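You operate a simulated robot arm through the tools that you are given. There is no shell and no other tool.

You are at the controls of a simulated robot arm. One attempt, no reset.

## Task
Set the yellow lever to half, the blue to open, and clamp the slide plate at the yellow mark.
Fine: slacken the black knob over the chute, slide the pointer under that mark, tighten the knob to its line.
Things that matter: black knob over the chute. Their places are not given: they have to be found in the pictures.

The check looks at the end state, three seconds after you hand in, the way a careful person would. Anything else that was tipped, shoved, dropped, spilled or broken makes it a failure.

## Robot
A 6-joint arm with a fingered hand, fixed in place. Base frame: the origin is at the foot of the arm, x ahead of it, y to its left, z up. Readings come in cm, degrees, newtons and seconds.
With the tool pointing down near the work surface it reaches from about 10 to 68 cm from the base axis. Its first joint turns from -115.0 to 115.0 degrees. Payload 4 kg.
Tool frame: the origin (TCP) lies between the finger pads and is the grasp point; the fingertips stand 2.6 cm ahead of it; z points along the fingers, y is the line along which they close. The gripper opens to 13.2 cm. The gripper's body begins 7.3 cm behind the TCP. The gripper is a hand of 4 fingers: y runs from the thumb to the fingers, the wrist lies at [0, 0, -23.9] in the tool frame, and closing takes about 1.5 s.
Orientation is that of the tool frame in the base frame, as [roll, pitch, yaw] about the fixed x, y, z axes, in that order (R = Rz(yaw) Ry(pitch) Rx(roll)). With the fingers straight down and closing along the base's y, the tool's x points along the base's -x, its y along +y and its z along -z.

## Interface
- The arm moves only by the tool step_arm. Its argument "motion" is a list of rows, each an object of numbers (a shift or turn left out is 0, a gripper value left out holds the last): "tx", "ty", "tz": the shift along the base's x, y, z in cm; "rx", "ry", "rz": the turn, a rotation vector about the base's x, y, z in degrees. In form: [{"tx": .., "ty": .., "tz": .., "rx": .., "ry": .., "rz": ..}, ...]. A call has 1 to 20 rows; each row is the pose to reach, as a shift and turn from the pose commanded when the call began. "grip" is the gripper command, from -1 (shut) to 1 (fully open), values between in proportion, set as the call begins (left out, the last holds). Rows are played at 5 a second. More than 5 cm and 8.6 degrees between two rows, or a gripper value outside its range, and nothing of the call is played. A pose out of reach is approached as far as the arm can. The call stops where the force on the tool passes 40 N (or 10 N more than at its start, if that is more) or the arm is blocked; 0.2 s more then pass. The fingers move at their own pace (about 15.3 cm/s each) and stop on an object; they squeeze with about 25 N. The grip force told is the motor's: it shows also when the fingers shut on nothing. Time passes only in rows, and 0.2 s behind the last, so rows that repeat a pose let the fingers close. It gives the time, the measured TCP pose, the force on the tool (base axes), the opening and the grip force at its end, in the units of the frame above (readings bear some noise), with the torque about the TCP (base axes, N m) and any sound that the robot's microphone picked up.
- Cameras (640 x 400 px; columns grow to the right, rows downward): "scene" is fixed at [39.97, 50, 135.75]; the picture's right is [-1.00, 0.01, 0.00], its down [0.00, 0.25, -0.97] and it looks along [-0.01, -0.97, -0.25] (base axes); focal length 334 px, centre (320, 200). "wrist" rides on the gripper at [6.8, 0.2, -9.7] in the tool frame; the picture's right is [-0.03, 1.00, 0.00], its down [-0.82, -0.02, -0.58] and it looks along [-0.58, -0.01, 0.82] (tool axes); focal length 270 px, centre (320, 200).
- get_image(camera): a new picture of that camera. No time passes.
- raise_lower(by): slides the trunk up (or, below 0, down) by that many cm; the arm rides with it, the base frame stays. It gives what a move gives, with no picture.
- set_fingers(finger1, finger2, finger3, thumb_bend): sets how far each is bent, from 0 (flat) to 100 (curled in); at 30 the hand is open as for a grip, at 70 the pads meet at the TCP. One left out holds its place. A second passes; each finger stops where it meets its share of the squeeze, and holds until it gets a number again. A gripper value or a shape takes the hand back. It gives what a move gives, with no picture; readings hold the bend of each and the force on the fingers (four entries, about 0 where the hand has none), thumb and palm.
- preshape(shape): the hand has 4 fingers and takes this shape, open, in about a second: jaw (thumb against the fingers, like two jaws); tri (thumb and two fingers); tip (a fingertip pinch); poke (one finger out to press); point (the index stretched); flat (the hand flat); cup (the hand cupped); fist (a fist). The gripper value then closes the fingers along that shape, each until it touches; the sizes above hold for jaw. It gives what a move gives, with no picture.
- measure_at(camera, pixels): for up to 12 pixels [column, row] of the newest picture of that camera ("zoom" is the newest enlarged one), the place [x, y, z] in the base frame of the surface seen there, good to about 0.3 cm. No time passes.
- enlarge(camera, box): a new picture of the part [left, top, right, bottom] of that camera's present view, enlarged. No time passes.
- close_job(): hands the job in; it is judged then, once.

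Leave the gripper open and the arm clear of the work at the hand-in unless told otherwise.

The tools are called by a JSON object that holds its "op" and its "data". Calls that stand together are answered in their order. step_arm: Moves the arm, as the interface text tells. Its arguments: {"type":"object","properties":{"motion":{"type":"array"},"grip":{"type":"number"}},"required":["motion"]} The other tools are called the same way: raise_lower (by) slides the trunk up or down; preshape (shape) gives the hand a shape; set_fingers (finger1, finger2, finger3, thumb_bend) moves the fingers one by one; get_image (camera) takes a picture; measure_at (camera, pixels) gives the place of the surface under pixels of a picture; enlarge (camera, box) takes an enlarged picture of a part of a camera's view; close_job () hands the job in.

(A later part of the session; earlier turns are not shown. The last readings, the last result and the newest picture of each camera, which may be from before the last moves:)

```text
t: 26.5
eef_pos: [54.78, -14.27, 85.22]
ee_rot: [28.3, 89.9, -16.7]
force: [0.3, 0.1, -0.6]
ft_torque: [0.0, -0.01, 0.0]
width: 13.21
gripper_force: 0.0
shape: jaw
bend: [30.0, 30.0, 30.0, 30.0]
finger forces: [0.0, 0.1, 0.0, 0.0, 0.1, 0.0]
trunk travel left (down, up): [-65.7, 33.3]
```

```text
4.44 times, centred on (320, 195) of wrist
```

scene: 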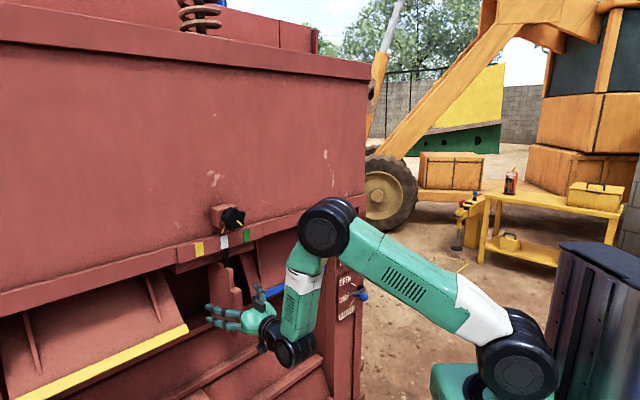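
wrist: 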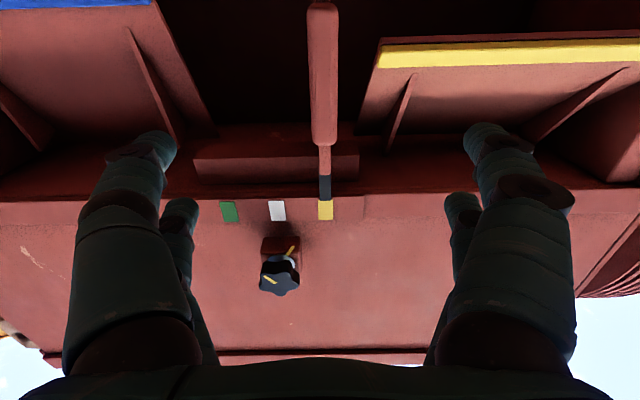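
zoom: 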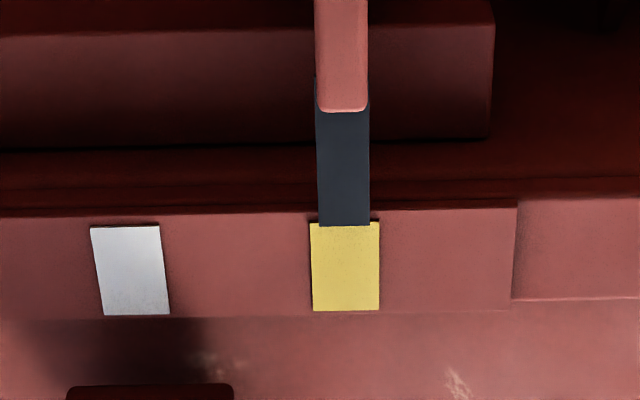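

The pointer is centred under yellow and stayed put. Now I'll go back to the knob: raise the trunk, shift back along the wall, and roll the hand to about 78° to match the knob's turned position.

{"op": "raise_lower", "data": {"by": 24.4}}

{"op": "step_arm", "data": {"motion": [{"tx": -0.24, "ty": -0.69, "rx": -5.5, "ry": 5.5}, {"tx": -0.49, "ty": -1.38, "rx": -11, "ry": 11}, {"tx": -0.73, "ty": -2.08, "rx": -16.5, "ry": 16.5}, {"tx": -0.97, "ty": -2.77, "rx": -22, "ry": 22}, {"tx": -1.21, "ty": -3.46, "rx": -27.5, "ry": 27.5}, {"tx": -1.46, "ty": -4.15, "rx": -33, "ry": 33}, {"tx": -1.7, "ty": -4.84, "rx": -38.5, "ry": 38.5}, {"tx": -1.94, "ty": -5.54, "rx": -44, "ry": 44}, {"tx": -2.19, "ty": -6.23, "rx": -49.5, "ry": 49.5}, {"tx": -2.43, "ty": -6.92, "rx": -54.5, "ry": 54.5}, {"tx": -2.43, "ty": -6.92, "rx": -54.5, "ry": 54.5}]}}

{"op": "get_image", "data": {"camera": "wrist"}}

{"op": "enlarge", "data": {"camera": "wrist", "box": [240, 40, 400, 160]}}

```text
t: 29.1
eef_pos: [54.72, -14.25, 109.54]
ee_rot: [26.4, 89.9, -18.5]
force: [0.4, -0.7, 0.4]
ft_torque: [-0.01, 0.0, 0.01]
width: 13.19
gripper_force: 0.0
shape: jaw
bend: [30.0, 30.0, 30.0, 30.0]
finger forces: [0.0, 0.0, 0.0, 0.1, 0.1, 0.0]
trunk travel left (down, up): [-90.1, 8.9]
```

```text
t: 31.4
eef_pos: [52.41, -21.07, 109.65]
ee_rot: [-89.9, 12.9, -134.9]
force: [0.2, -0.5, 0.3]
ft_torque: [-0.01, 0.03, -0.01]
width: 13.19
gripper_force: 0.0
shape: jaw
bend: [30.0, 30.0, 30.0, 30.0]
finger forces: [0.0, 0.0, 0.0, 0.1, 0.0, 0.1]
trunk travel left (down, up): [-90.1, 8.9]
```

```text
taken
```

wrist: 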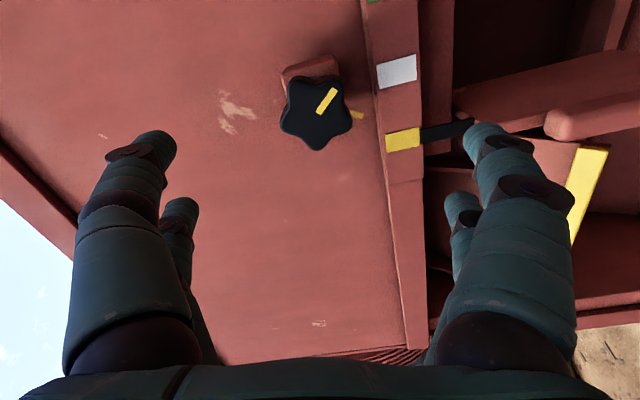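

```text
3.33 times, centred on (320, 100) of wrist
```

zoom: 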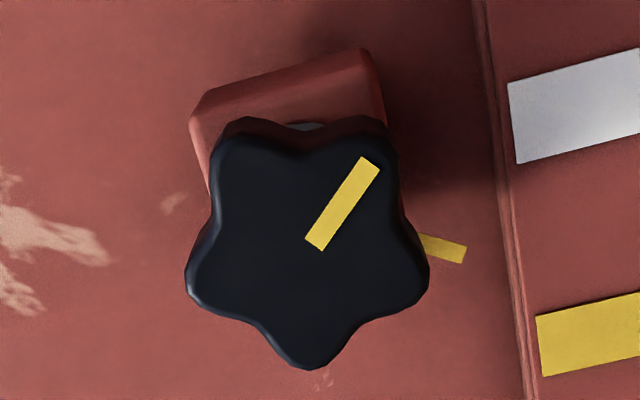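

The knob sits in nearly the same relation to the hand as at the first grip. I'll move straight in 11.5 cm with a 0.2 cm lift, then look.

{"op": "step_arm", "data": {"motion": [{"tx": 2, "ty": -2, "tz": 0.2}, {"tx": 4, "ty": -4, "tz": 0.2}, {"tx": 6, "ty": -6, "tz": 0.2}, {"tx": 7.2, "ty": -7.2, "tz": 0.2}, {"tx": 8.13, "ty": -8.13, "tz": 0.2}, {"tx": 8.13, "ty": -8.13, "tz": 0.2}]}}

{"op": "get_image", "data": {"camera": "wrist"}}

{"op": "enlarge", "data": {"camera": "scene", "box": [190, 185, 286, 265]}}

```text
t: 32.9
eef_pos: [60.51, -29.31, 109.76]
ee_rot: [-90.0, 13.0, -134.9]
force: [0.9, 0.4, 0.4]
ft_torque: [-0.01, -0.02, -0.01]
width: 13.17
gripper_force: 0.1
shape: jaw
bend: [30.0, 30.0, 30.0, 30.0]
finger forces: [0.1, 0.1, 0.1, 0.1, 0.1, 0.1]
trunk travel left (down, up): [-90.1, 8.9]
```

```text
taken
```

wrist: 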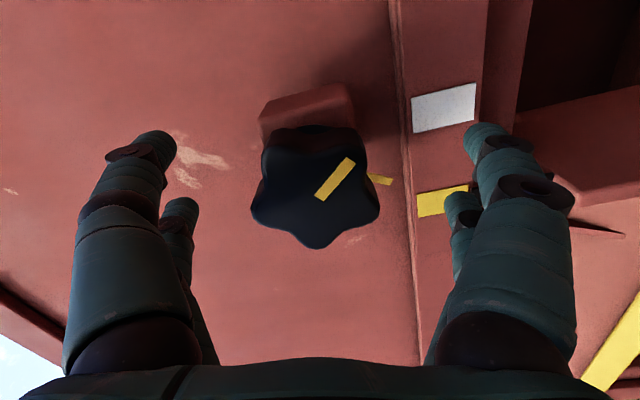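

```text
5.00 times, centred on (238, 225) of scene
```

zoom: 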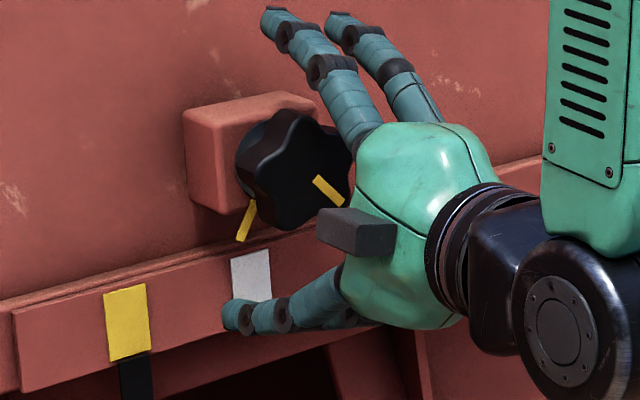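

The knob sits about 5 px left of its earlier spot, so it is about 0.25 cm high. I'll lift by that, back off 0.2 cm, then close on it.

{"op": "step_arm", "data": {"motion": [{"tx": -0.14, "ty": 0.14, "tz": 0.25}, {"tx": -0.14, "ty": 0.14, "tz": 0.25}]}}

{"op": "step_arm", "data": {"motion": [{"tz": 0}, {"tz": 0}, {"tz": 0}, {"tz": 0}, {"tz": 0}, {"tz": 0}, {"tz": 0}, {"tz": 0}, {"tz": 0}], "grip": -1}}

{"op": "get_image", "data": {"camera": "wrist"}}

{"op": "enlarge", "data": {"camera": "scene", "box": [190, 185, 286, 265]}}

```text
t: 33.5
eef_pos: [60.4, -29.03, 110.04]
ee_rot: [-89.9, 13.0, -134.9]
force: [-0.5, 0.4, -0.1]
ft_torque: [-0.03, 0.02, 0.02]
width: 13.19
gripper_force: 0.1
shape: jaw
bend: [30.0, 30.0, 30.0, 30.0]
finger forces: [0.0, 0.1, 0.0, 0.1, 0.0, 0.0]
trunk travel left (down, up): [-90.1, 8.9]
```

```text
t: 35.5
eef_pos: [60.36, -29.15, 109.96]
ee_rot: [-90.1, 13.1, -134.9]
force: [4.0, -1.2, 0.6]
ft_torque: [-0.03, -0.03, 0.02]
width: 3.68
gripper_force: 24.9
shape: jaw
bend: [74.0, 73.0, 74.0, 70.0]
finger forces: [23.6, 23.9, 22.5, 0.0, 22.2, 0.0]
trunk travel left (down, up): [-90.1, 8.9]
```

```text
taken
```

wrist: 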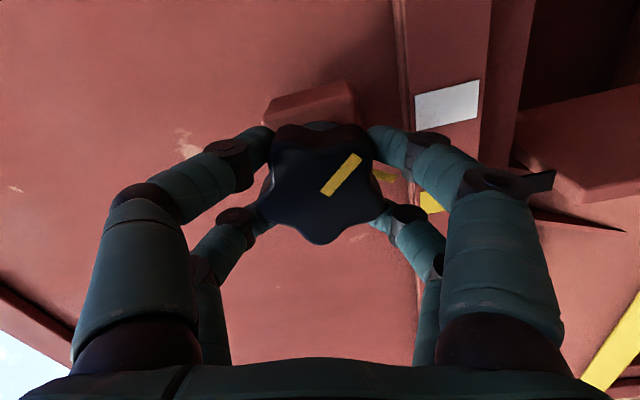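

```text
5.00 times, centred on (238, 225) of scene
```

zoom: 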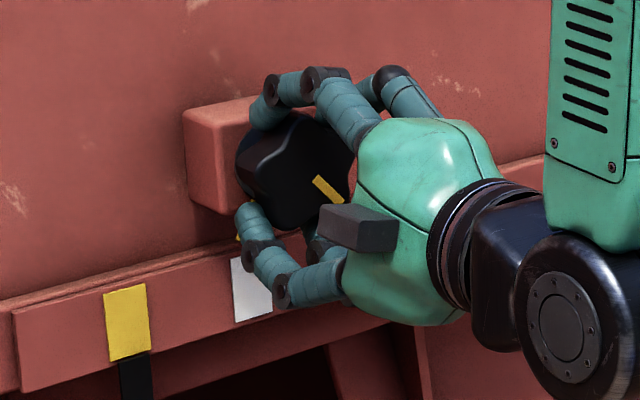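

Gripped again at the same width. Now I'll turn clockwise 72° and look before the last few degrees.

{"op": "step_arm", "data": {"motion": [{"rx": 5.657, "ry": -5.657}, {"rx": 11.31, "ry": -11.31}, {"rx": 16.97, "ry": -16.97}, {"rx": 22.63, "ry": -22.63}, {"rx": 28.28, "ry": -28.28}, {"rx": 33.94, "ry": -33.94}, {"rx": 39.6, "ry": -39.6}, {"rx": 45.25, "ry": -45.25}, {"rx": 50.91, "ry": -50.91}, {"rx": 50.91, "ry": -50.91}]}}

{"op": "get_image", "data": {"camera": "wrist"}}

{"op": "enlarge", "data": {"camera": "wrist", "box": [240, 70, 400, 270]}}

{"op": "enlarge", "data": {"camera": "scene", "box": [190, 185, 286, 265]}}

```text
t: 37.6
eef_pos: [60.26, -29.21, 110.16]
ee_rot: [-88.5, 85.2, -133.6]
force: [5.5, -4.1, 7.6]
ft_torque: [-0.06, -0.06, -0.03]
width: 3.66
gripper_force: 24.4
shape: jaw
bend: [74.0, 73.0, 74.0, 70.0]
finger forces: [23.4, 25.5, 24.0, 0.0, 21.4, 0.0]
trunk travel left (down, up): [-90.1, 8.9]
```

```text
taken
```

wrist: 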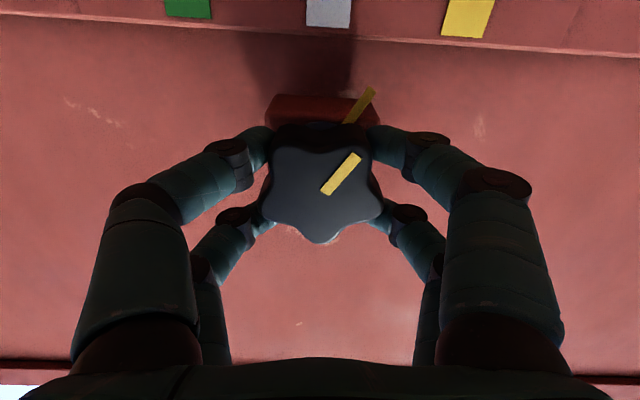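

```text
2.00 times, centred on (320, 170) of wrist
```

zoom: 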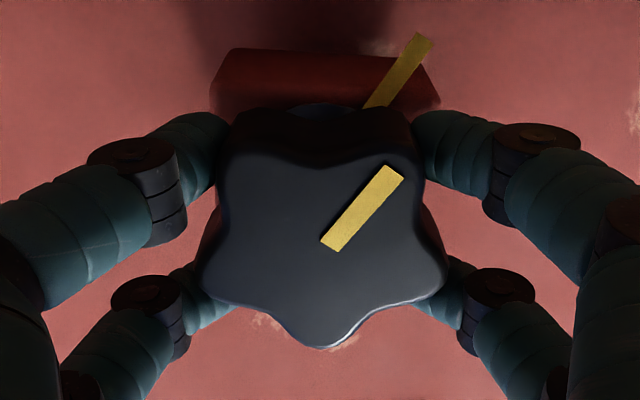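

```text
5.00 times, centred on (238, 225) of scene
```

zoom: 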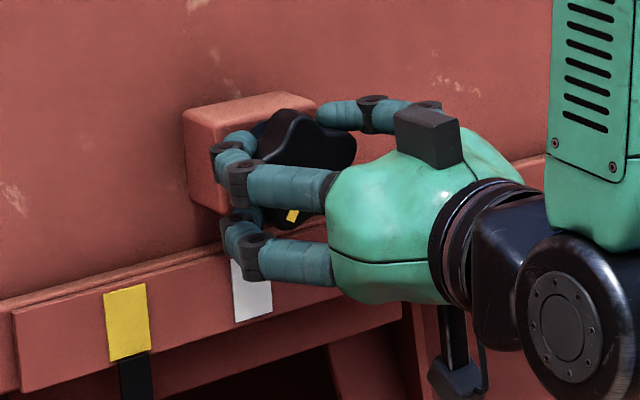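

The knob line is nearly parallel with the fixed line again. Compared with the first picture, about 1.5° remains. I'll turn that much and check at high zoom.

{"op": "step_arm", "data": {"motion": [{"rx": 1.06, "ry": -1.06}, {"rx": 1.06, "ry": -1.06}, {"rx": 1.06, "ry": -1.06}]}}

{"op": "enlarge", "data": {"camera": "wrist", "box": [290, 75, 390, 205]}}

{"op": "enlarge", "data": {"camera": "scene", "box": [200, 198, 264, 238]}}

```text
t: 38.5
eef_pos: [60.33, -29.19, 110.08]
ee_rot: [-88.0, 86.5, -133.1]
force: [4.3, -3.4, 7.2]
ft_torque: [-0.06, -0.06, -0.07]
width: 3.65
gripper_force: 24.4
shape: jaw
bend: [74.0, 73.0, 74.0, 70.0]
finger forces: [23.2, 25.4, 24.2, 0.0, 21.7, 0.0]
trunk travel left (down, up): [-90.1, 8.9]
```

```text
3.08 times, centred on (340, 140) of wrist
```

zoom: 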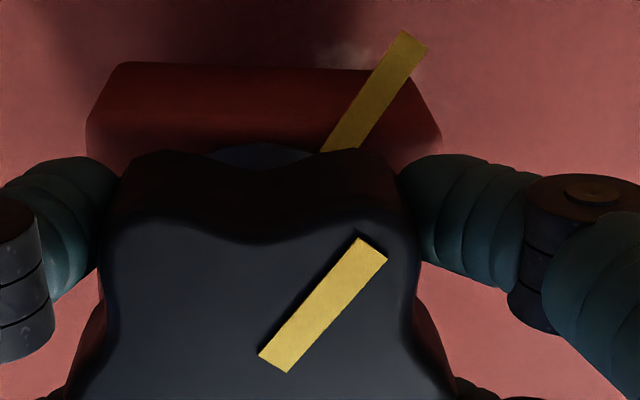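

```text
10.00 times, centred on (232, 218) of scene
```

zoom: 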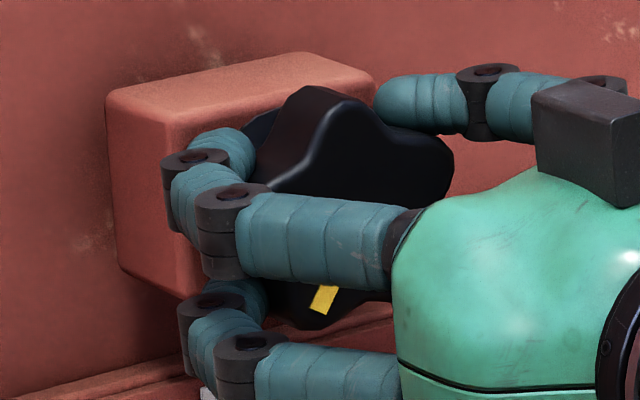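

I'll release and back off for an unobstructed, face-on view of both lines.

{"op": "step_arm", "data": {"motion": [{"tz": 0}, {"tz": 0}, {"tz": 0}, {"tz": 0}, {"tz": 0}, {"tz": 0}, {"tz": 0}], "grip": 1}}

{"op": "step_arm", "data": {"motion": [{"tx": -1.5, "ty": 1.5}, {"tx": -3, "ty": 3}, {"tx": -5, "ty": 5}, {"tx": -7, "ty": 7}, {"tx": -9, "ty": 9}, {"tx": -9, "ty": 9}]}}

{"op": "enlarge", "data": {"camera": "scene", "box": [216, 216, 240, 236]}}

{"op": "get_image", "data": {"camera": "wrist"}}

{"op": "enlarge", "data": {"camera": "wrist", "box": [270, 50, 370, 150]}}

```text
t: 40.0
eef_pos: [60.23, -29.19, 110.0]
ee_rot: [-88.2, 86.5, -133.2]
force: [-0.4, 0.2, -0.6]
ft_torque: [0.02, 0.04, 0.02]
width: 13.19
gripper_force: 0.1
shape: jaw
bend: [30.0, 30.0, 30.0, 30.0]
finger forces: [0.0, 0.1, 0.0, 0.0, 0.1, 0.0]
trunk travel left (down, up): [-90.1, 8.9]
```

```text
t: 41.5
eef_pos: [51.36, -20.39, 109.83]
ee_rot: [-88.0, 86.5, -133.0]
force: [-0.3, -0.1, -0.6]
ft_torque: [-0.02, -0.03, 0.01]
width: 13.2
gripper_force: 0.1
shape: jaw
bend: [30.0, 30.0, 30.0, 30.0]
finger forces: [0.0, 0.0, 0.0, 0.0, 0.0, 0.0]
trunk travel left (down, up): [-90.1, 8.9]
```

```text
16.00 times, centred on (228, 226) of scene
```

zoom: 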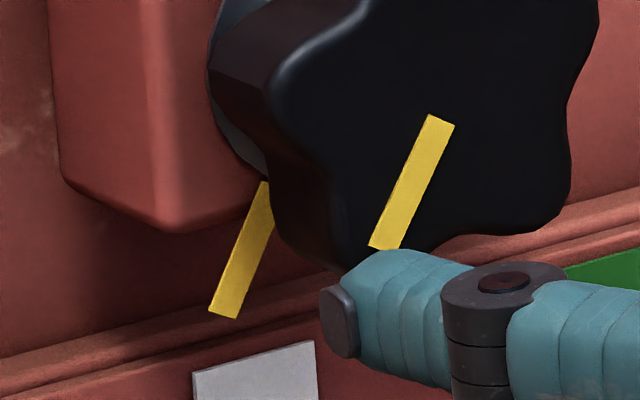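

```text
taken
```

wrist: 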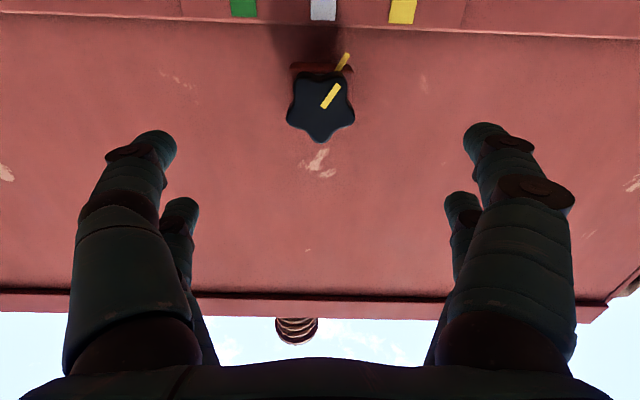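

```text
4.00 times, centred on (320, 100) of wrist
```

zoom: 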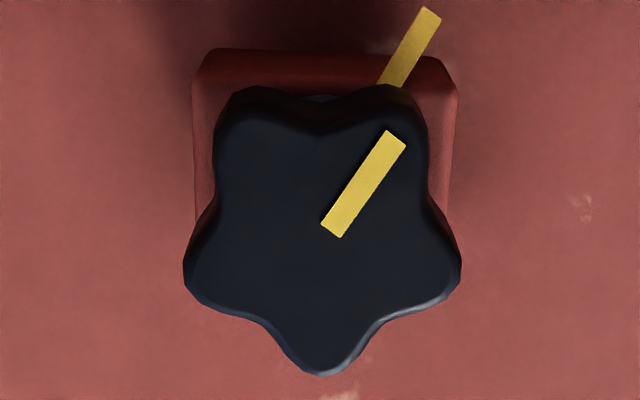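

At high zoom the knob line is about 3.5° past the fixed line, clockwise: 35.6° against 29.9° in the wrist view, where about 0.7° of difference is perspective. I'll go back in along the same path to grip and turn it back that much.

{"op": "step_arm", "data": {"motion": [{"tx": 2, "ty": -2}, {"tx": 4, "ty": -4}, {"tx": 6, "ty": -6}, {"tx": 7.7, "ty": -7.7}, {"tx": 9, "ty": -9}, {"tx": 9, "ty": -9}]}}

{"op": "enlarge", "data": {"camera": "wrist", "box": [290, 75, 390, 205]}}

{"op": "step_arm", "data": {"motion": [{"tz": 0}, {"tz": 0}, {"tz": 0}, {"tz": 0}, {"tz": 0}, {"tz": 0}, {"tz": 0}, {"tz": 0}, {"tz": 0}], "grip": -1}}

{"op": "enlarge", "data": {"camera": "wrist", "box": [290, 75, 390, 205]}}

```text
t: 42.9
eef_pos: [60.29, -29.09, 110.03]
ee_rot: [-88.4, 86.5, -133.3]
force: [0.4, 0.6, -0.3]
ft_torque: [0.02, -0.04, -0.02]
width: 13.18
gripper_force: 0.0
shape: jaw
bend: [30.0, 30.0, 30.0, 30.0]
finger forces: [0.1, 0.1, 0.0, 0.0, 0.0, 0.1]
trunk travel left (down, up): [-90.1, 8.9]
```

```text
3.08 times, centred on (340, 140) of wrist
```

zoom: 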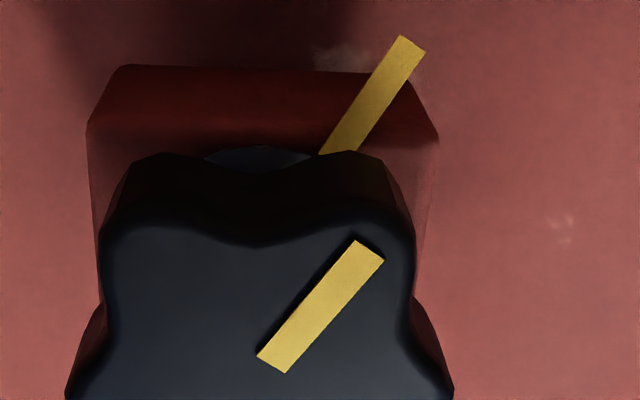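

```text
t: 44.9
eef_pos: [60.23, -29.17, 109.99]
ee_rot: [-88.0, 86.5, -132.9]
force: [3.2, -3.1, 3.2]
ft_torque: [-0.05, -0.03, -0.03]
width: 3.67
gripper_force: 24.7
shape: jaw
bend: [74.0, 73.0, 73.0, 70.0]
finger forces: [23.6, 24.4, 22.8, 0.1, 21.5, 0.0]
trunk travel left (down, up): [-90.1, 8.9]
```

```text
3.08 times, centred on (340, 140) of wrist
```

zoom: 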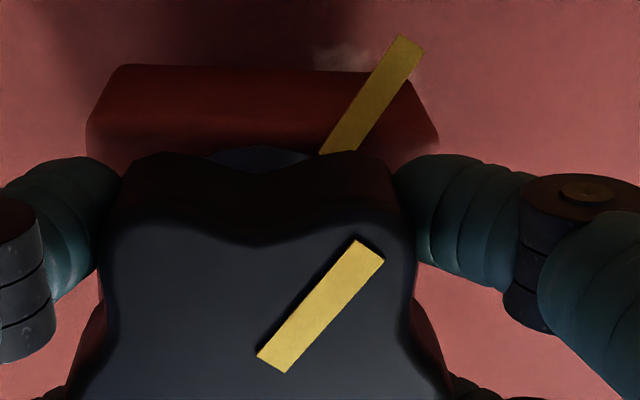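

The knob did not shift on closing. I'll turn 4° counter-clockwise, release, back off and check.

{"op": "step_arm", "data": {"motion": [{"rx": -1.4, "ry": 1.4}, {"rx": -2.83, "ry": 2.83}, {"rx": -2.83, "ry": 2.83}, {"rx": -2.83, "ry": 2.83}]}}

{"op": "step_arm", "data": {"motion": [{"tz": 0}, {"tz": 0}, {"tz": 0}, {"tz": 0}, {"tz": 0}, {"tz": 0}, {"tz": 0}], "grip": 1}}

{"op": "step_arm", "data": {"motion": [{"tx": -1.5, "ty": 1.5}, {"tx": -3, "ty": 3}, {"tx": -5, "ty": 5}, {"tx": -7, "ty": 7}, {"tx": -9, "ty": 9}, {"tx": -9, "ty": 9}]}}

{"op": "enlarge", "data": {"camera": "wrist", "box": [270, 50, 370, 150]}}

{"op": "enlarge", "data": {"camera": "scene", "box": [216, 216, 240, 236]}}

```text
t: 45.9
eef_pos: [60.36, -29.15, 110.07]
ee_rot: [-89.5, 82.5, -134.4]
force: [1.2, -0.2, 0.9]
ft_torque: [0.01, -0.04, -0.06]
width: 3.67
gripper_force: 24.9
shape: jaw
bend: [74.0, 74.0, 74.0, 70.0]
finger forces: [24.3, 24.3, 22.4, 0.0, 22.0, 0.0]
trunk travel left (down, up): [-90.1, 8.9]
```

```text
t: 47.5
eef_pos: [60.24, -29.14, 110.11]
ee_rot: [-89.2, 82.4, -134.2]
force: [-0.1, -0.3, -0.4]
ft_torque: [0.0, 0.0, -0.03]
width: 13.21
gripper_force: 0.0
shape: jaw
bend: [30.0, 30.0, 30.0, 30.0]
finger forces: [0.1, 0.1, 0.0, 0.1, 0.1, 0.1]
trunk travel left (down, up): [-90.1, 8.9]
```

```text
t: 48.9
eef_pos: [51.22, -20.23, 110.1]
ee_rot: [-89.1, 82.5, -134.0]
force: [0.3, 0.8, 0.5]
ft_torque: [0.0, 0.02, -0.01]
width: 13.16
gripper_force: 0.1
shape: jaw
bend: [30.0, 30.0, 30.0, 30.0]
finger forces: [0.0, 0.0, 0.1, 0.0, 0.1, 0.2]
trunk travel left (down, up): [-90.1, 8.9]
```

```text
4.00 times, centred on (320, 100) of wrist
```

zoom: 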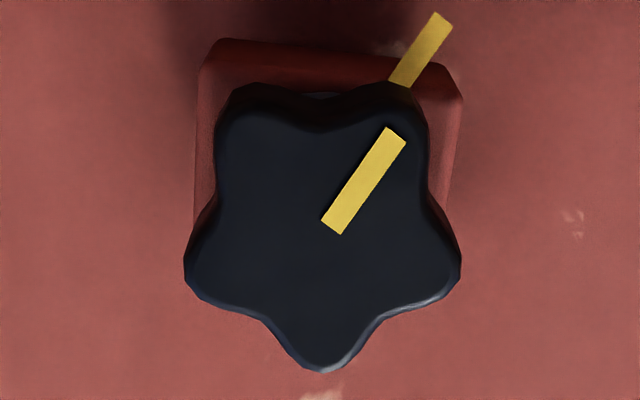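

```text
16.00 times, centred on (228, 226) of scene
```

zoom: 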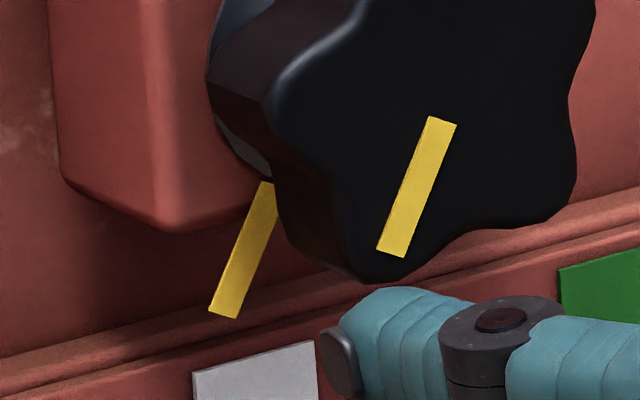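

The knob line now matches the fixed line within about 1°: 21.9° against 22.8° in the scene zoom. Before leaving, I'll check the plate pointer and look at the lever area.

{"op": "enlarge", "data": {"camera": "scene", "box": [180, 230, 220, 270]}}

{"op": "raise_lower", "data": {"by": -22}}

{"op": "get_image", "data": {"camera": "scene"}}

```text
10.00 times, centred on (200, 250) of scene
```

zoom: 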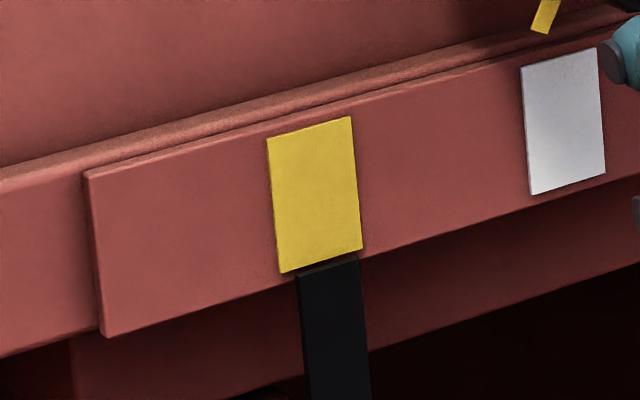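

```text
t: 51.2
eef_pos: [51.23, -20.11, 88.03]
ee_rot: [-89.2, 82.5, -134.3]
force: [0.1, 0.7, 0.1]
ft_torque: [0.01, -0.01, -0.01]
width: 13.18
gripper_force: 0.1
shape: jaw
bend: [30.0, 30.0, 30.0, 30.0]
finger forces: [0.1, 0.0, 0.0, 0.0, 0.0, 0.0]
trunk travel left (down, up): [-68.1, 30.9]
```

```text
taken
```

scene: 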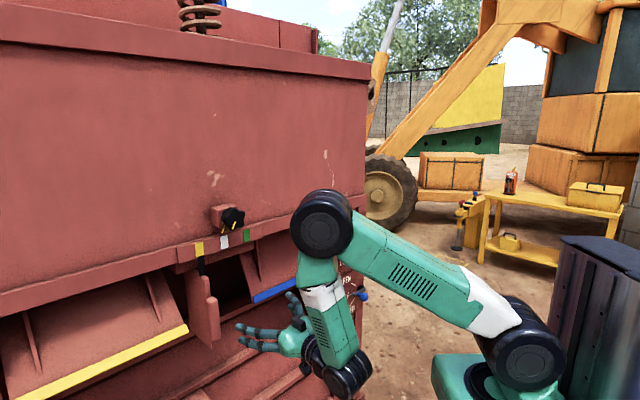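

The plate is unmoved. Now I'll carry the hand along the wall, well clear of it, to stand in front of the yellow lever. The fingertips stay about 8 cm short of the lever balls.

{"op": "step_arm", "data": {"motion": [{"tx": -2.71, "ty": -3.04, "rx": 0.38, "ry": -0.38}, {"tx": -5.42, "ty": -6.09, "rx": 0.76, "ry": -0.76}, {"tx": -8.14, "ty": -9.13, "rx": 1.14, "ry": -1.14}, {"tx": -10.85, "ty": -12.17, "rx": 1.51, "ry": -1.51}, {"tx": -13.56, "ty": -15.21, "rx": 1.89, "ry": -1.89}, {"tx": -16.27, "ty": -18.26, "rx": 2.27, "ry": -2.27}, {"tx": -18.99, "ty": -21.3, "rx": 2.65, "ry": -2.65}, {"tx": -21.7, "ty": -24.34, "rx": 3.03, "ry": -3.03}, {"tx": -24.41, "ty": -27.39, "rx": 3.41, "ry": -3.41}, {"tx": -27.12, "ty": -30.43, "rx": 3.79, "ry": -3.79}, {"tx": -29.83, "ty": -33.47, "rx": 4.16, "ry": -4.16}, {"tx": -32.55, "ty": -36.51, "rx": 4.54, "ry": -4.54}, {"tx": -35.26, "ty": -39.56, "rx": 4.92, "ry": -4.92}, {"tx": -37.97, "ty": -42.6, "rx": 5.3, "ry": -5.3}, {"tx": -37.97, "ty": -42.6, "rx": 5.3, "ry": -5.3}]}}

{"op": "get_image", "data": {"camera": "scene"}}

{"op": "get_image", "data": {"camera": "wrist"}}

```text
t: 54.4
eef_pos: [13.34, -62.86, 88.21]
ee_rot: [-9.8, 89.9, -54.8]
force: [0.0, 0.0, -1.5]
ft_torque: [0.01, 0.03, 0.03]
width: 13.21
gripper_force: 0.0
shape: jaw
bend: [30.0, 30.0, 30.0, 30.0]
finger forces: [0.1, 0.1, 0.0, 0.0, 0.1, 0.0]
out of reach, approached as far as the arm can: row 2, 3, 4, 5, 6
trunk travel left (down, up): [-68.1, 30.9]
```

```text
taken
```

scene: 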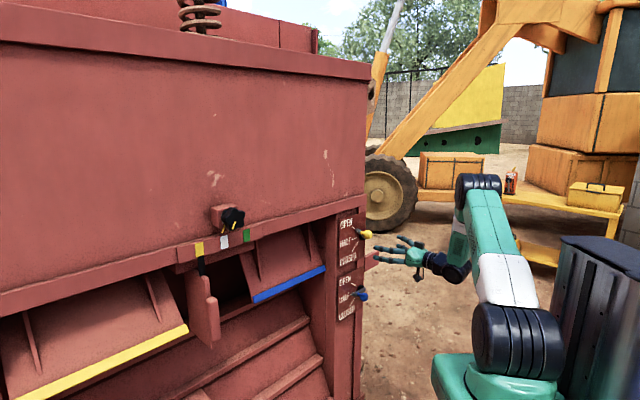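

```text
taken
```

wrist: 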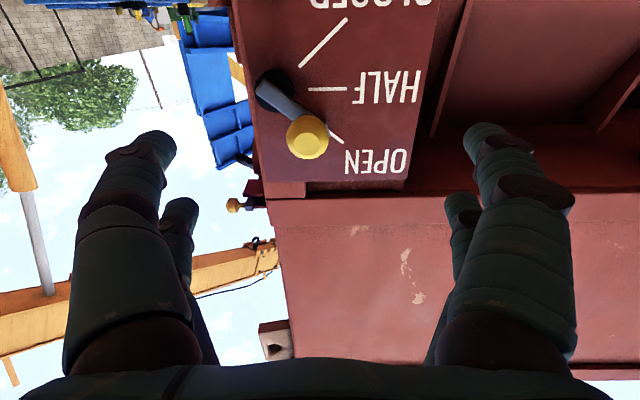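

The yellow lever is clear in the wrist view, with its hub at (275,93), ball at (308,137), HALF line at row 89 and OPEN line near (335,135). I'll enlarge and measure.

{"op": "enlarge", "data": {"camera": "wrist", "box": [230, 30, 390, 180]}}

{"op": "measure_at", "data": {"camera": "wrist", "pixels": [[307, 137], [292, 137], [322, 137], [307, 120], [307, 155], [265, 95], [310, 89], [345, 89], [346, 18], [300, 66], [342, 141], [290, 105]]}}

```text
2.67 times, centred on (310, 105) of wrist
```

zoom: 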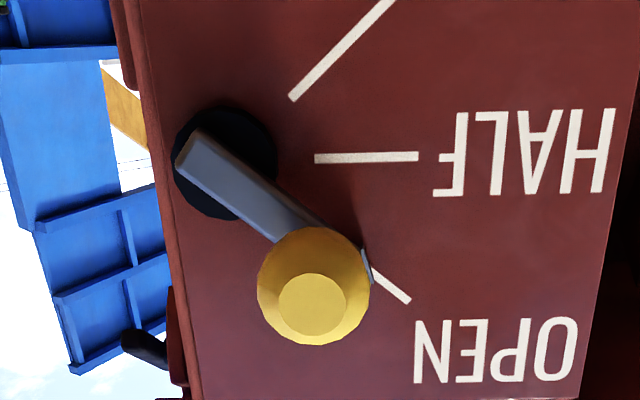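

```text
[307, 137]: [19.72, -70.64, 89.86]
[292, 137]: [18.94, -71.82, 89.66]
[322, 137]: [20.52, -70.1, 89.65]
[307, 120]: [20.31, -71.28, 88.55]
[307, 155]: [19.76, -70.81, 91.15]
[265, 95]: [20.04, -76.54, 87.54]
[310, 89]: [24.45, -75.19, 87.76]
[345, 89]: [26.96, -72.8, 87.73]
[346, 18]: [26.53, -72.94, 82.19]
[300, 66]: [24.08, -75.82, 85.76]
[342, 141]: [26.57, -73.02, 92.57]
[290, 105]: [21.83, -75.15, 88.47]
```

The ball is at about s=-36.1, z=90.1, and the hub at s=-39.1, z=87.6, so the lever arm is about 3.9 cm at about 40° up. I'll line up with the ball first, then move in, leaving the tips just short of the bar.

{"op": "step_arm", "data": {"motion": [{"tx": -0.76, "ty": -0.76, "tz": 1.9}, {"tx": 1.2, "ty": -2.7, "tz": 1.9}, {"tx": 3.2, "ty": -4.7, "tz": 1.9}, {"tx": 3.2, "ty": -4.7, "tz": 1.9}]}}

{"op": "get_image", "data": {"camera": "wrist"}}

{"op": "get_image", "data": {"camera": "scene"}}

{"op": "measure_at", "data": {"camera": "scene", "pixels": [[372, 262], [368, 258], [366, 268]]}}

```text
t: 55.4
eef_pos: [16.36, -67.56, 89.93]
ee_rot: [-22.2, 89.9, -67.2]
force: [0.2, -0.3, 0.2]
ft_torque: [0.0, 0.01, -0.03]
width: 13.17
gripper_force: 0.1
shape: jaw
bend: [30.0, 30.0, 30.0, 30.0]
finger forces: [0.0, 0.1, 0.1, 0.0, 0.1, 0.0]
trunk travel left (down, up): [-68.1, 30.9]
```

```text
taken
```

wrist: 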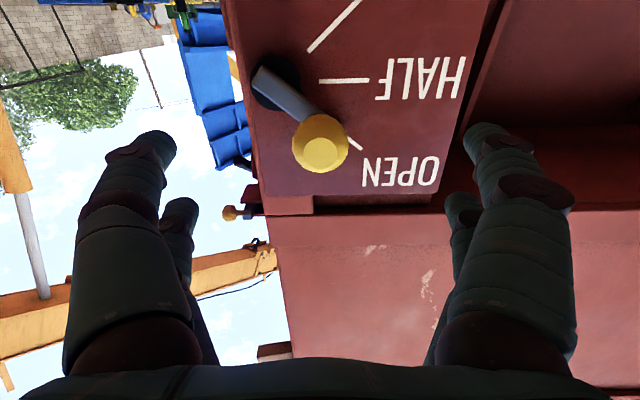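

```text
taken
```

scene: 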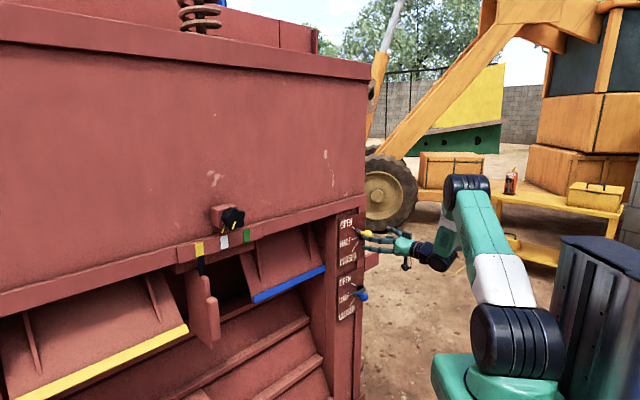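

```text
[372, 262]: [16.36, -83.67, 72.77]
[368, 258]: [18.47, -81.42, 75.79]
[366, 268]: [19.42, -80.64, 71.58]
```

The ball is centred between the finger pairs (column 320). I'll move in the last 5.3 cm and look.

{"op": "step_arm", "data": {"motion": [{"tx": 1.3, "ty": -1.3}, {"tx": 2.6, "ty": -2.6}, {"tx": 3.75, "ty": -3.75}, {"tx": 3.75, "ty": -3.75}]}}

{"op": "get_image", "data": {"camera": "wrist"}}

{"op": "enlarge", "data": {"camera": "scene", "box": [330, 200, 426, 270]}}

```text
t: 56.4
eef_pos: [20.27, -71.16, 89.88]
ee_rot: [-23.0, 89.9, -68.2]
force: [-0.6, 0.0, 0.0]
ft_torque: [0.03, -0.02, 0.02]
width: 13.22
gripper_force: 0.1
shape: jaw
bend: [30.0, 30.0, 30.0, 30.0]
finger forces: [0.0, 0.0, 0.1, 0.1, 0.0, 0.0]
trunk travel left (down, up): [-68.1, 30.9]
```

```text
taken
```

wrist: 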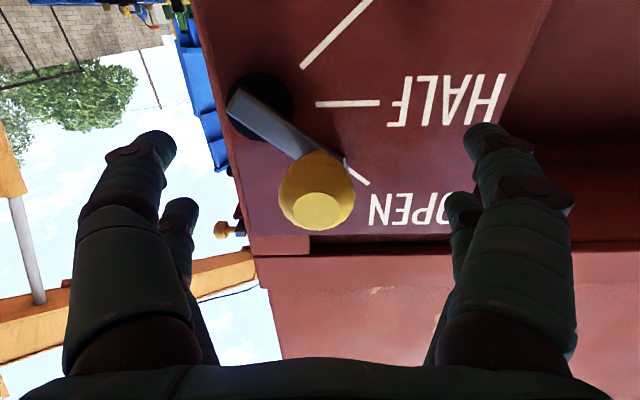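

```text
5.71 times, centred on (378, 235) of scene
```

zoom: 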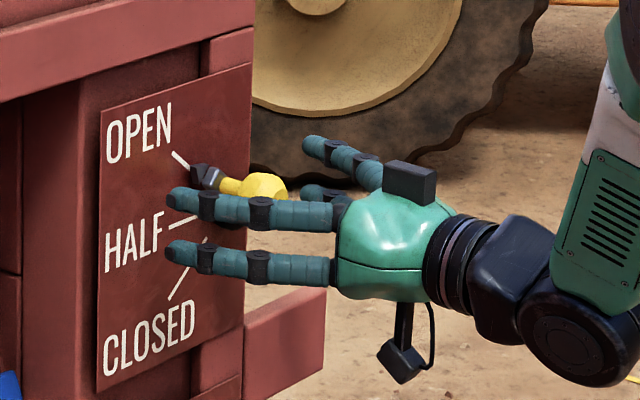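

The ball is at (317,190), right at the grasp point. I'll close on it.

{"op": "step_arm", "data": {"motion": [{"tx": -0.1, "ty": -0.1}, {"tx": -0.1, "ty": -0.1}, {"tx": -0.1, "ty": -0.1}, {"tx": -0.1, "ty": -0.1}, {"tx": -0.1, "ty": -0.1}, {"tx": -0.1, "ty": -0.1}, {"tx": -0.1, "ty": -0.1}, {"tx": -0.1, "ty": -0.1}, {"tx": -0.1, "ty": -0.1}], "grip": -1}}

{"op": "get_image", "data": {"camera": "wrist"}}

{"op": "enlarge", "data": {"camera": "scene", "box": [330, 200, 426, 270]}}

```text
t: 58.4
eef_pos: [20.22, -71.3, 89.85]
ee_rot: [-32.7, 89.9, -77.5]
force: [5.9, -6.1, 2.1]
ft_torque: [-0.08, -0.01, -0.01]
width: 0.63
gripper_force: 24.7
shape: jaw
bend: [72.0, 72.0, 72.0, 71.0]
finger forces: [20.8, 21.2, 25.7, 0.0, 17.4, 0.1]
trunk travel left (down, up): [-68.1, 30.9]
```

```text
taken
```

wrist: 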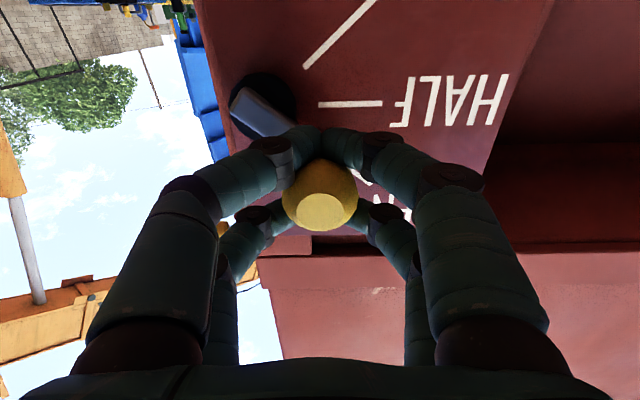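

```text
5.71 times, centred on (378, 235) of scene
```

zoom: 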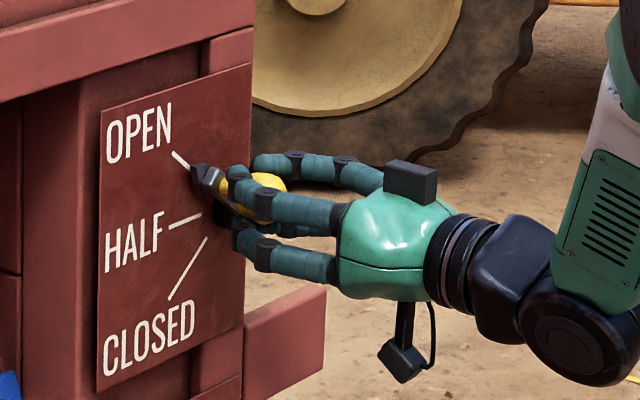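

The fingers have closed behind the ball and cage it. I'll swing it down along its arc, rolling the hand with it: first 25° of about 40°.

{"op": "step_arm", "data": {"motion": [{"tx": 0.14, "ty": 0.14, "tz": -0.26, "rx": -3.39, "ry": 3.39}, {"tx": 0.27, "ty": 0.27, "tz": -0.55, "rx": -6.93, "ry": 6.93}, {"tx": 0.38, "ty": 0.38, "tz": -0.85, "rx": -10.47, "ry": 10.47}, {"tx": 0.47, "ty": 0.47, "tz": -1.16, "rx": -14.0, "ry": 14.0}, {"tx": 0.55, "ty": 0.55, "tz": -1.49, "rx": -17.54, "ry": 17.54}, {"tx": 0.55, "ty": 0.55, "tz": -1.49, "rx": -17.54, "ry": 17.54}]}}

{"op": "get_image", "data": {"camera": "wrist"}}

{"op": "enlarge", "data": {"camera": "scene", "box": [330, 200, 426, 270]}}

```text
t: 59.8
eef_pos: [20.91, -70.65, 88.68]
ee_rot: [-89.5, 65.1, -134.5]
force: [8.6, -5.0, 16.5]
ft_torque: [-0.56, 0.19, 0.02]
width: 0.54
gripper_force: 24.8
shape: jaw
bend: [72.0, 72.0, 72.0, 71.0]
finger forces: [28.9, 22.3, 41.8, 0.0, 22.1, 0.1]
trunk travel left (down, up): [-68.1, 30.9]
```

```text
taken
```

wrist: 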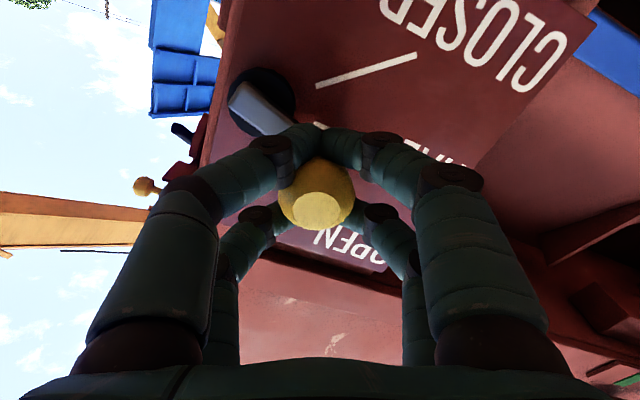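

```text
5.71 times, centred on (378, 235) of scene
```

zoom: 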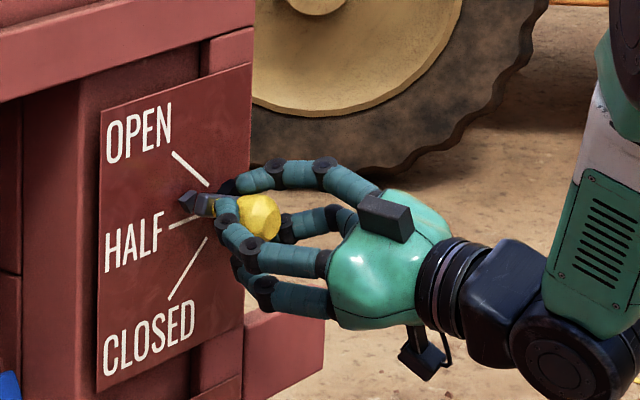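

The lever follows, and its tip is now between OPEN and HALF. I'll continue the remaining 15°.

{"op": "step_arm", "data": {"motion": [{"tx": 0.05, "ty": 0.05, "tz": -0.33, "rx": -3.53, "ry": 3.53}, {"tx": 0.08, "ty": 0.08, "tz": -0.67, "rx": -7.07, "ry": 7.07}, {"tx": 0.09, "ty": 0.09, "tz": -1.01, "rx": -10.6, "ry": 10.6}, {"tx": 0.09, "ty": 0.09, "tz": -1.01, "rx": -10.6, "ry": 10.6}]}}

{"op": "get_image", "data": {"camera": "wrist"}}

{"op": "enlarge", "data": {"camera": "scene", "box": [336, 215, 384, 245]}}

```text
t: 60.8
eef_pos: [20.93, -70.54, 87.45]
ee_rot: [-89.8, 50.1, -134.8]
force: [9.8, -0.4, 14.3]
ft_torque: [-0.79, 0.42, 0.07]
width: 0.56
gripper_force: 25.1
shape: jaw
bend: [72.0, 72.0, 72.0, 71.0]
finger forces: [38.8, 19.4, 54.4, 0.0, 23.0, 0.0]
trunk travel left (down, up): [-68.1, 30.9]
```

```text
taken
```

wrist: 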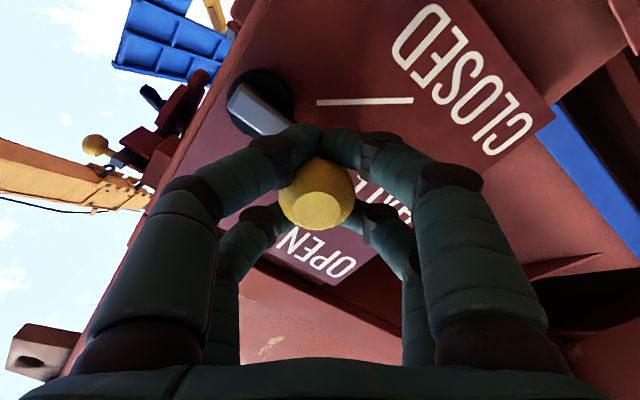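

```text
13.33 times, centred on (360, 230) of scene
```

zoom: 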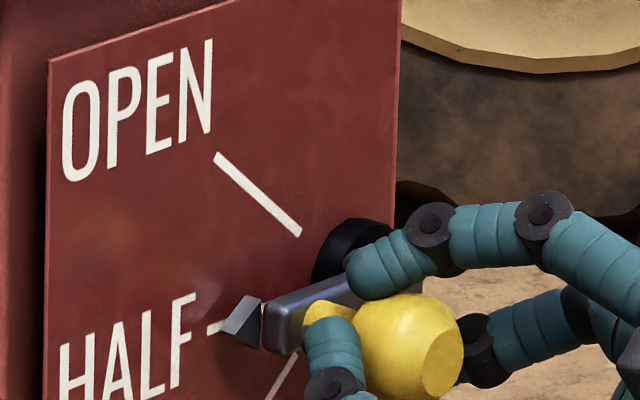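

The pointer tip now lies at the HALF line. I'll open the hand, back off and check face-on.

{"op": "step_arm", "data": {"motion": [{"tz": 0}, {"tz": 0}, {"tz": 0}, {"tz": 0}, {"tz": 0}, {"tz": 0}, {"tz": 0}], "grip": 1}}

{"op": "step_arm", "data": {"motion": [{"tx": -1.5, "ty": 1.5}, {"tx": -3, "ty": 3}, {"tx": -5, "ty": 5}, {"tx": -7.5, "ty": 7.5}, {"tx": -7.5, "ty": 7.5}]}}

{"op": "get_image", "data": {"camera": "wrist"}}

{"op": "enlarge", "data": {"camera": "wrist", "box": [250, 40, 390, 180]}}

{"op": "enlarge", "data": {"camera": "scene", "box": [336, 215, 384, 245]}}

```text
t: 62.4
eef_pos: [20.96, -70.59, 87.41]
ee_rot: [-89.9, 50.2, -134.7]
force: [0.1, 0.1, -0.5]
ft_torque: [0.03, 0.0, -0.01]
width: 13.17
gripper_force: 0.1
shape: jaw
bend: [30.0, 30.0, 30.0, 30.0]
finger forces: [0.0, 0.0, 0.1, 0.1, 0.1, 0.0]
trunk travel left (down, up): [-68.1, 30.9]
```

```text
t: 63.6
eef_pos: [13.38, -63.15, 87.37]
ee_rot: [-89.8, 50.2, -134.9]
force: [0.1, 0.3, -0.5]
ft_torque: [0.03, 0.01, -0.01]
width: 13.21
gripper_force: 0.0
shape: jaw
bend: [30.0, 30.0, 30.0, 30.0]
finger forces: [0.0, 0.1, 0.0, 0.0, 0.0, 0.1]
trunk travel left (down, up): [-68.1, 30.9]
```

```text
taken
```

wrist: 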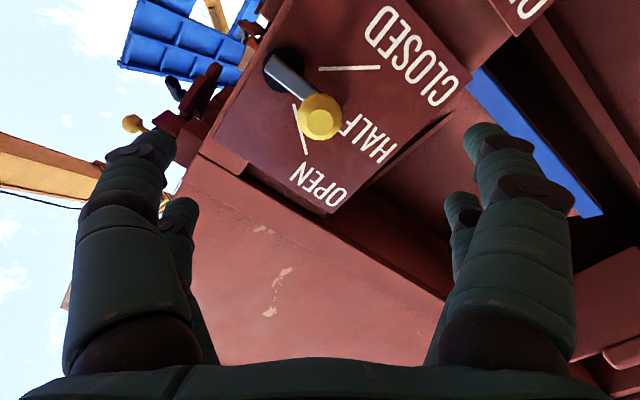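

```text
2.86 times, centred on (320, 110) of wrist
```

zoom: 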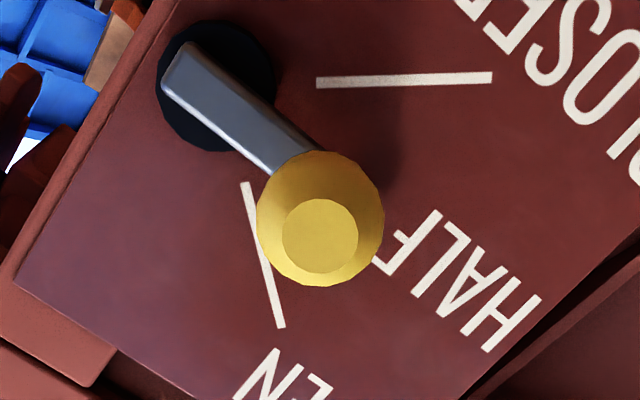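

```text
13.33 times, centred on (360, 230) of scene
```

zoom: 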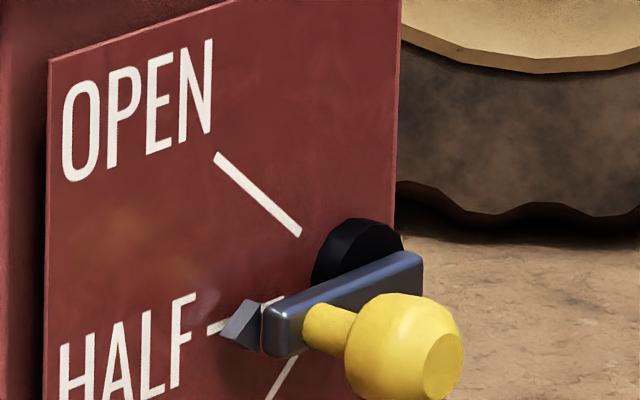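

Yellow now sits level with its hub, and its bar is parallel to the HALF lettering (about 38.8° against 39° in the wrist zoom). Next is blue, whose plate is about 23.9 cm lower. I'll lower the trunk.

{"op": "raise_lower", "data": {"by": -23.8}}

{"op": "get_image", "data": {"camera": "wrist"}}

{"op": "enlarge", "data": {"camera": "wrist", "box": [250, 40, 390, 180]}}

{"op": "get_image", "data": {"camera": "scene"}}

```text
t: 66.1
eef_pos: [13.39, -63.18, 63.71]
ee_rot: [-89.9, 50.2, -134.8]
force: [-0.3, 0.2, -0.6]
ft_torque: [0.02, 0.0, 0.02]
width: 13.21
gripper_force: 0.1
shape: jaw
bend: [30.0, 30.0, 30.0, 30.0]
finger forces: [0.0, 0.1, 0.0, 0.0, 0.0, 0.0]
trunk travel left (down, up): [-44.3, 54.7]
```

```text
taken
```

wrist: 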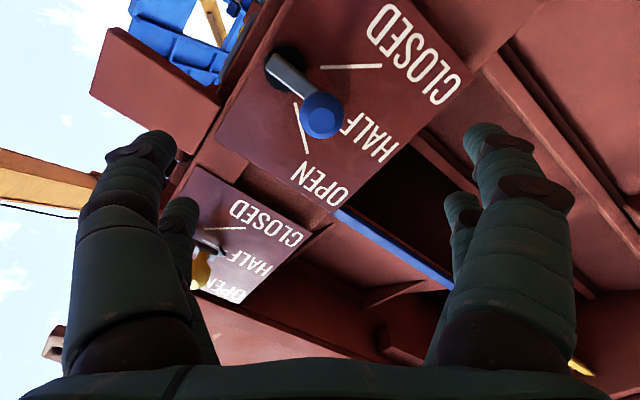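

```text
2.86 times, centred on (320, 110) of wrist
```

zoom: 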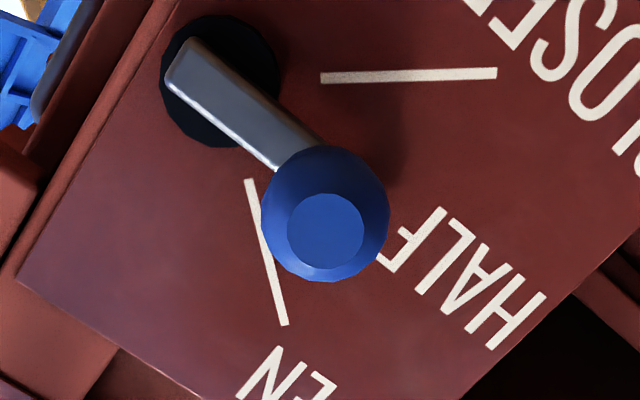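

```text
taken
```

scene: 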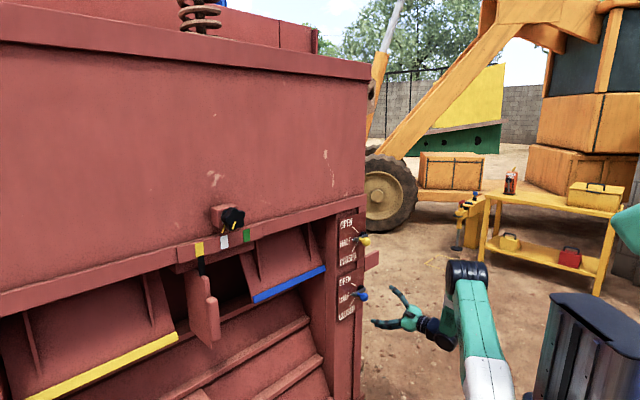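

The blue lever appears in almost exactly the place yellow did, ball at (322,121), pointing at HALF. I'll move in the same 10.6 cm and look, then close.

{"op": "step_arm", "data": {"motion": [{"tx": 2, "ty": -2}, {"tx": 4, "ty": -4}, {"tx": 6, "ty": -5.9}, {"tx": 7.57, "ty": -7.43, "tz": -0.05}, {"tx": 7.57, "ty": -7.43, "tz": -0.05}]}}

{"op": "get_image", "data": {"camera": "wrist"}}

{"op": "step_arm", "data": {"motion": [{"tz": 0}, {"tz": 0}, {"tz": 0}, {"tz": 0}, {"tz": 0}, {"tz": 0}, {"tz": 0}, {"tz": 0}, {"tz": 0}], "grip": -1}}

{"op": "get_image", "data": {"camera": "wrist"}}

```text
t: 67.3
eef_pos: [21.11, -70.62, 63.55]
ee_rot: [-90.0, 50.1, -134.9]
force: [-0.5, 0.0, 0.3]
ft_torque: [0.04, -0.02, -0.03]
width: 13.2
gripper_force: 0.1
shape: jaw
bend: [30.0, 30.0, 30.0, 30.0]
finger forces: [0.0, 0.1, 0.0, 0.1, 0.1, 0.0]
trunk travel left (down, up): [-44.3, 54.7]
```

```text
taken
```

wrist: 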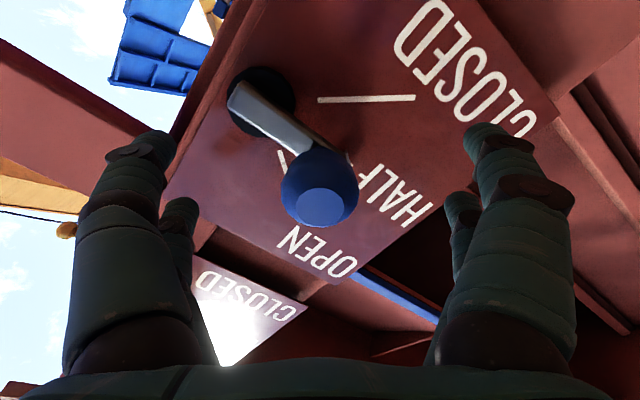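

```text
t: 69.3
eef_pos: [21.09, -70.65, 63.59]
ee_rot: [-89.9, 50.2, -134.8]
force: [12.0, -1.8, 1.8]
ft_torque: [0.03, 0.06, 0.12]
width: 1.03
gripper_force: 25.0
shape: jaw
bend: [72.0, 71.0, 72.0, 70.0]
finger forces: [25.2, 21.1, 20.6, 0.1, 18.3, 0.0]
trunk travel left (down, up): [-44.3, 54.7]
```

```text
taken
```

wrist: 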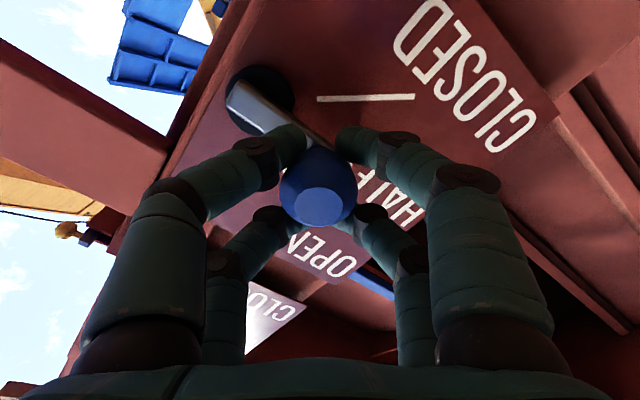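

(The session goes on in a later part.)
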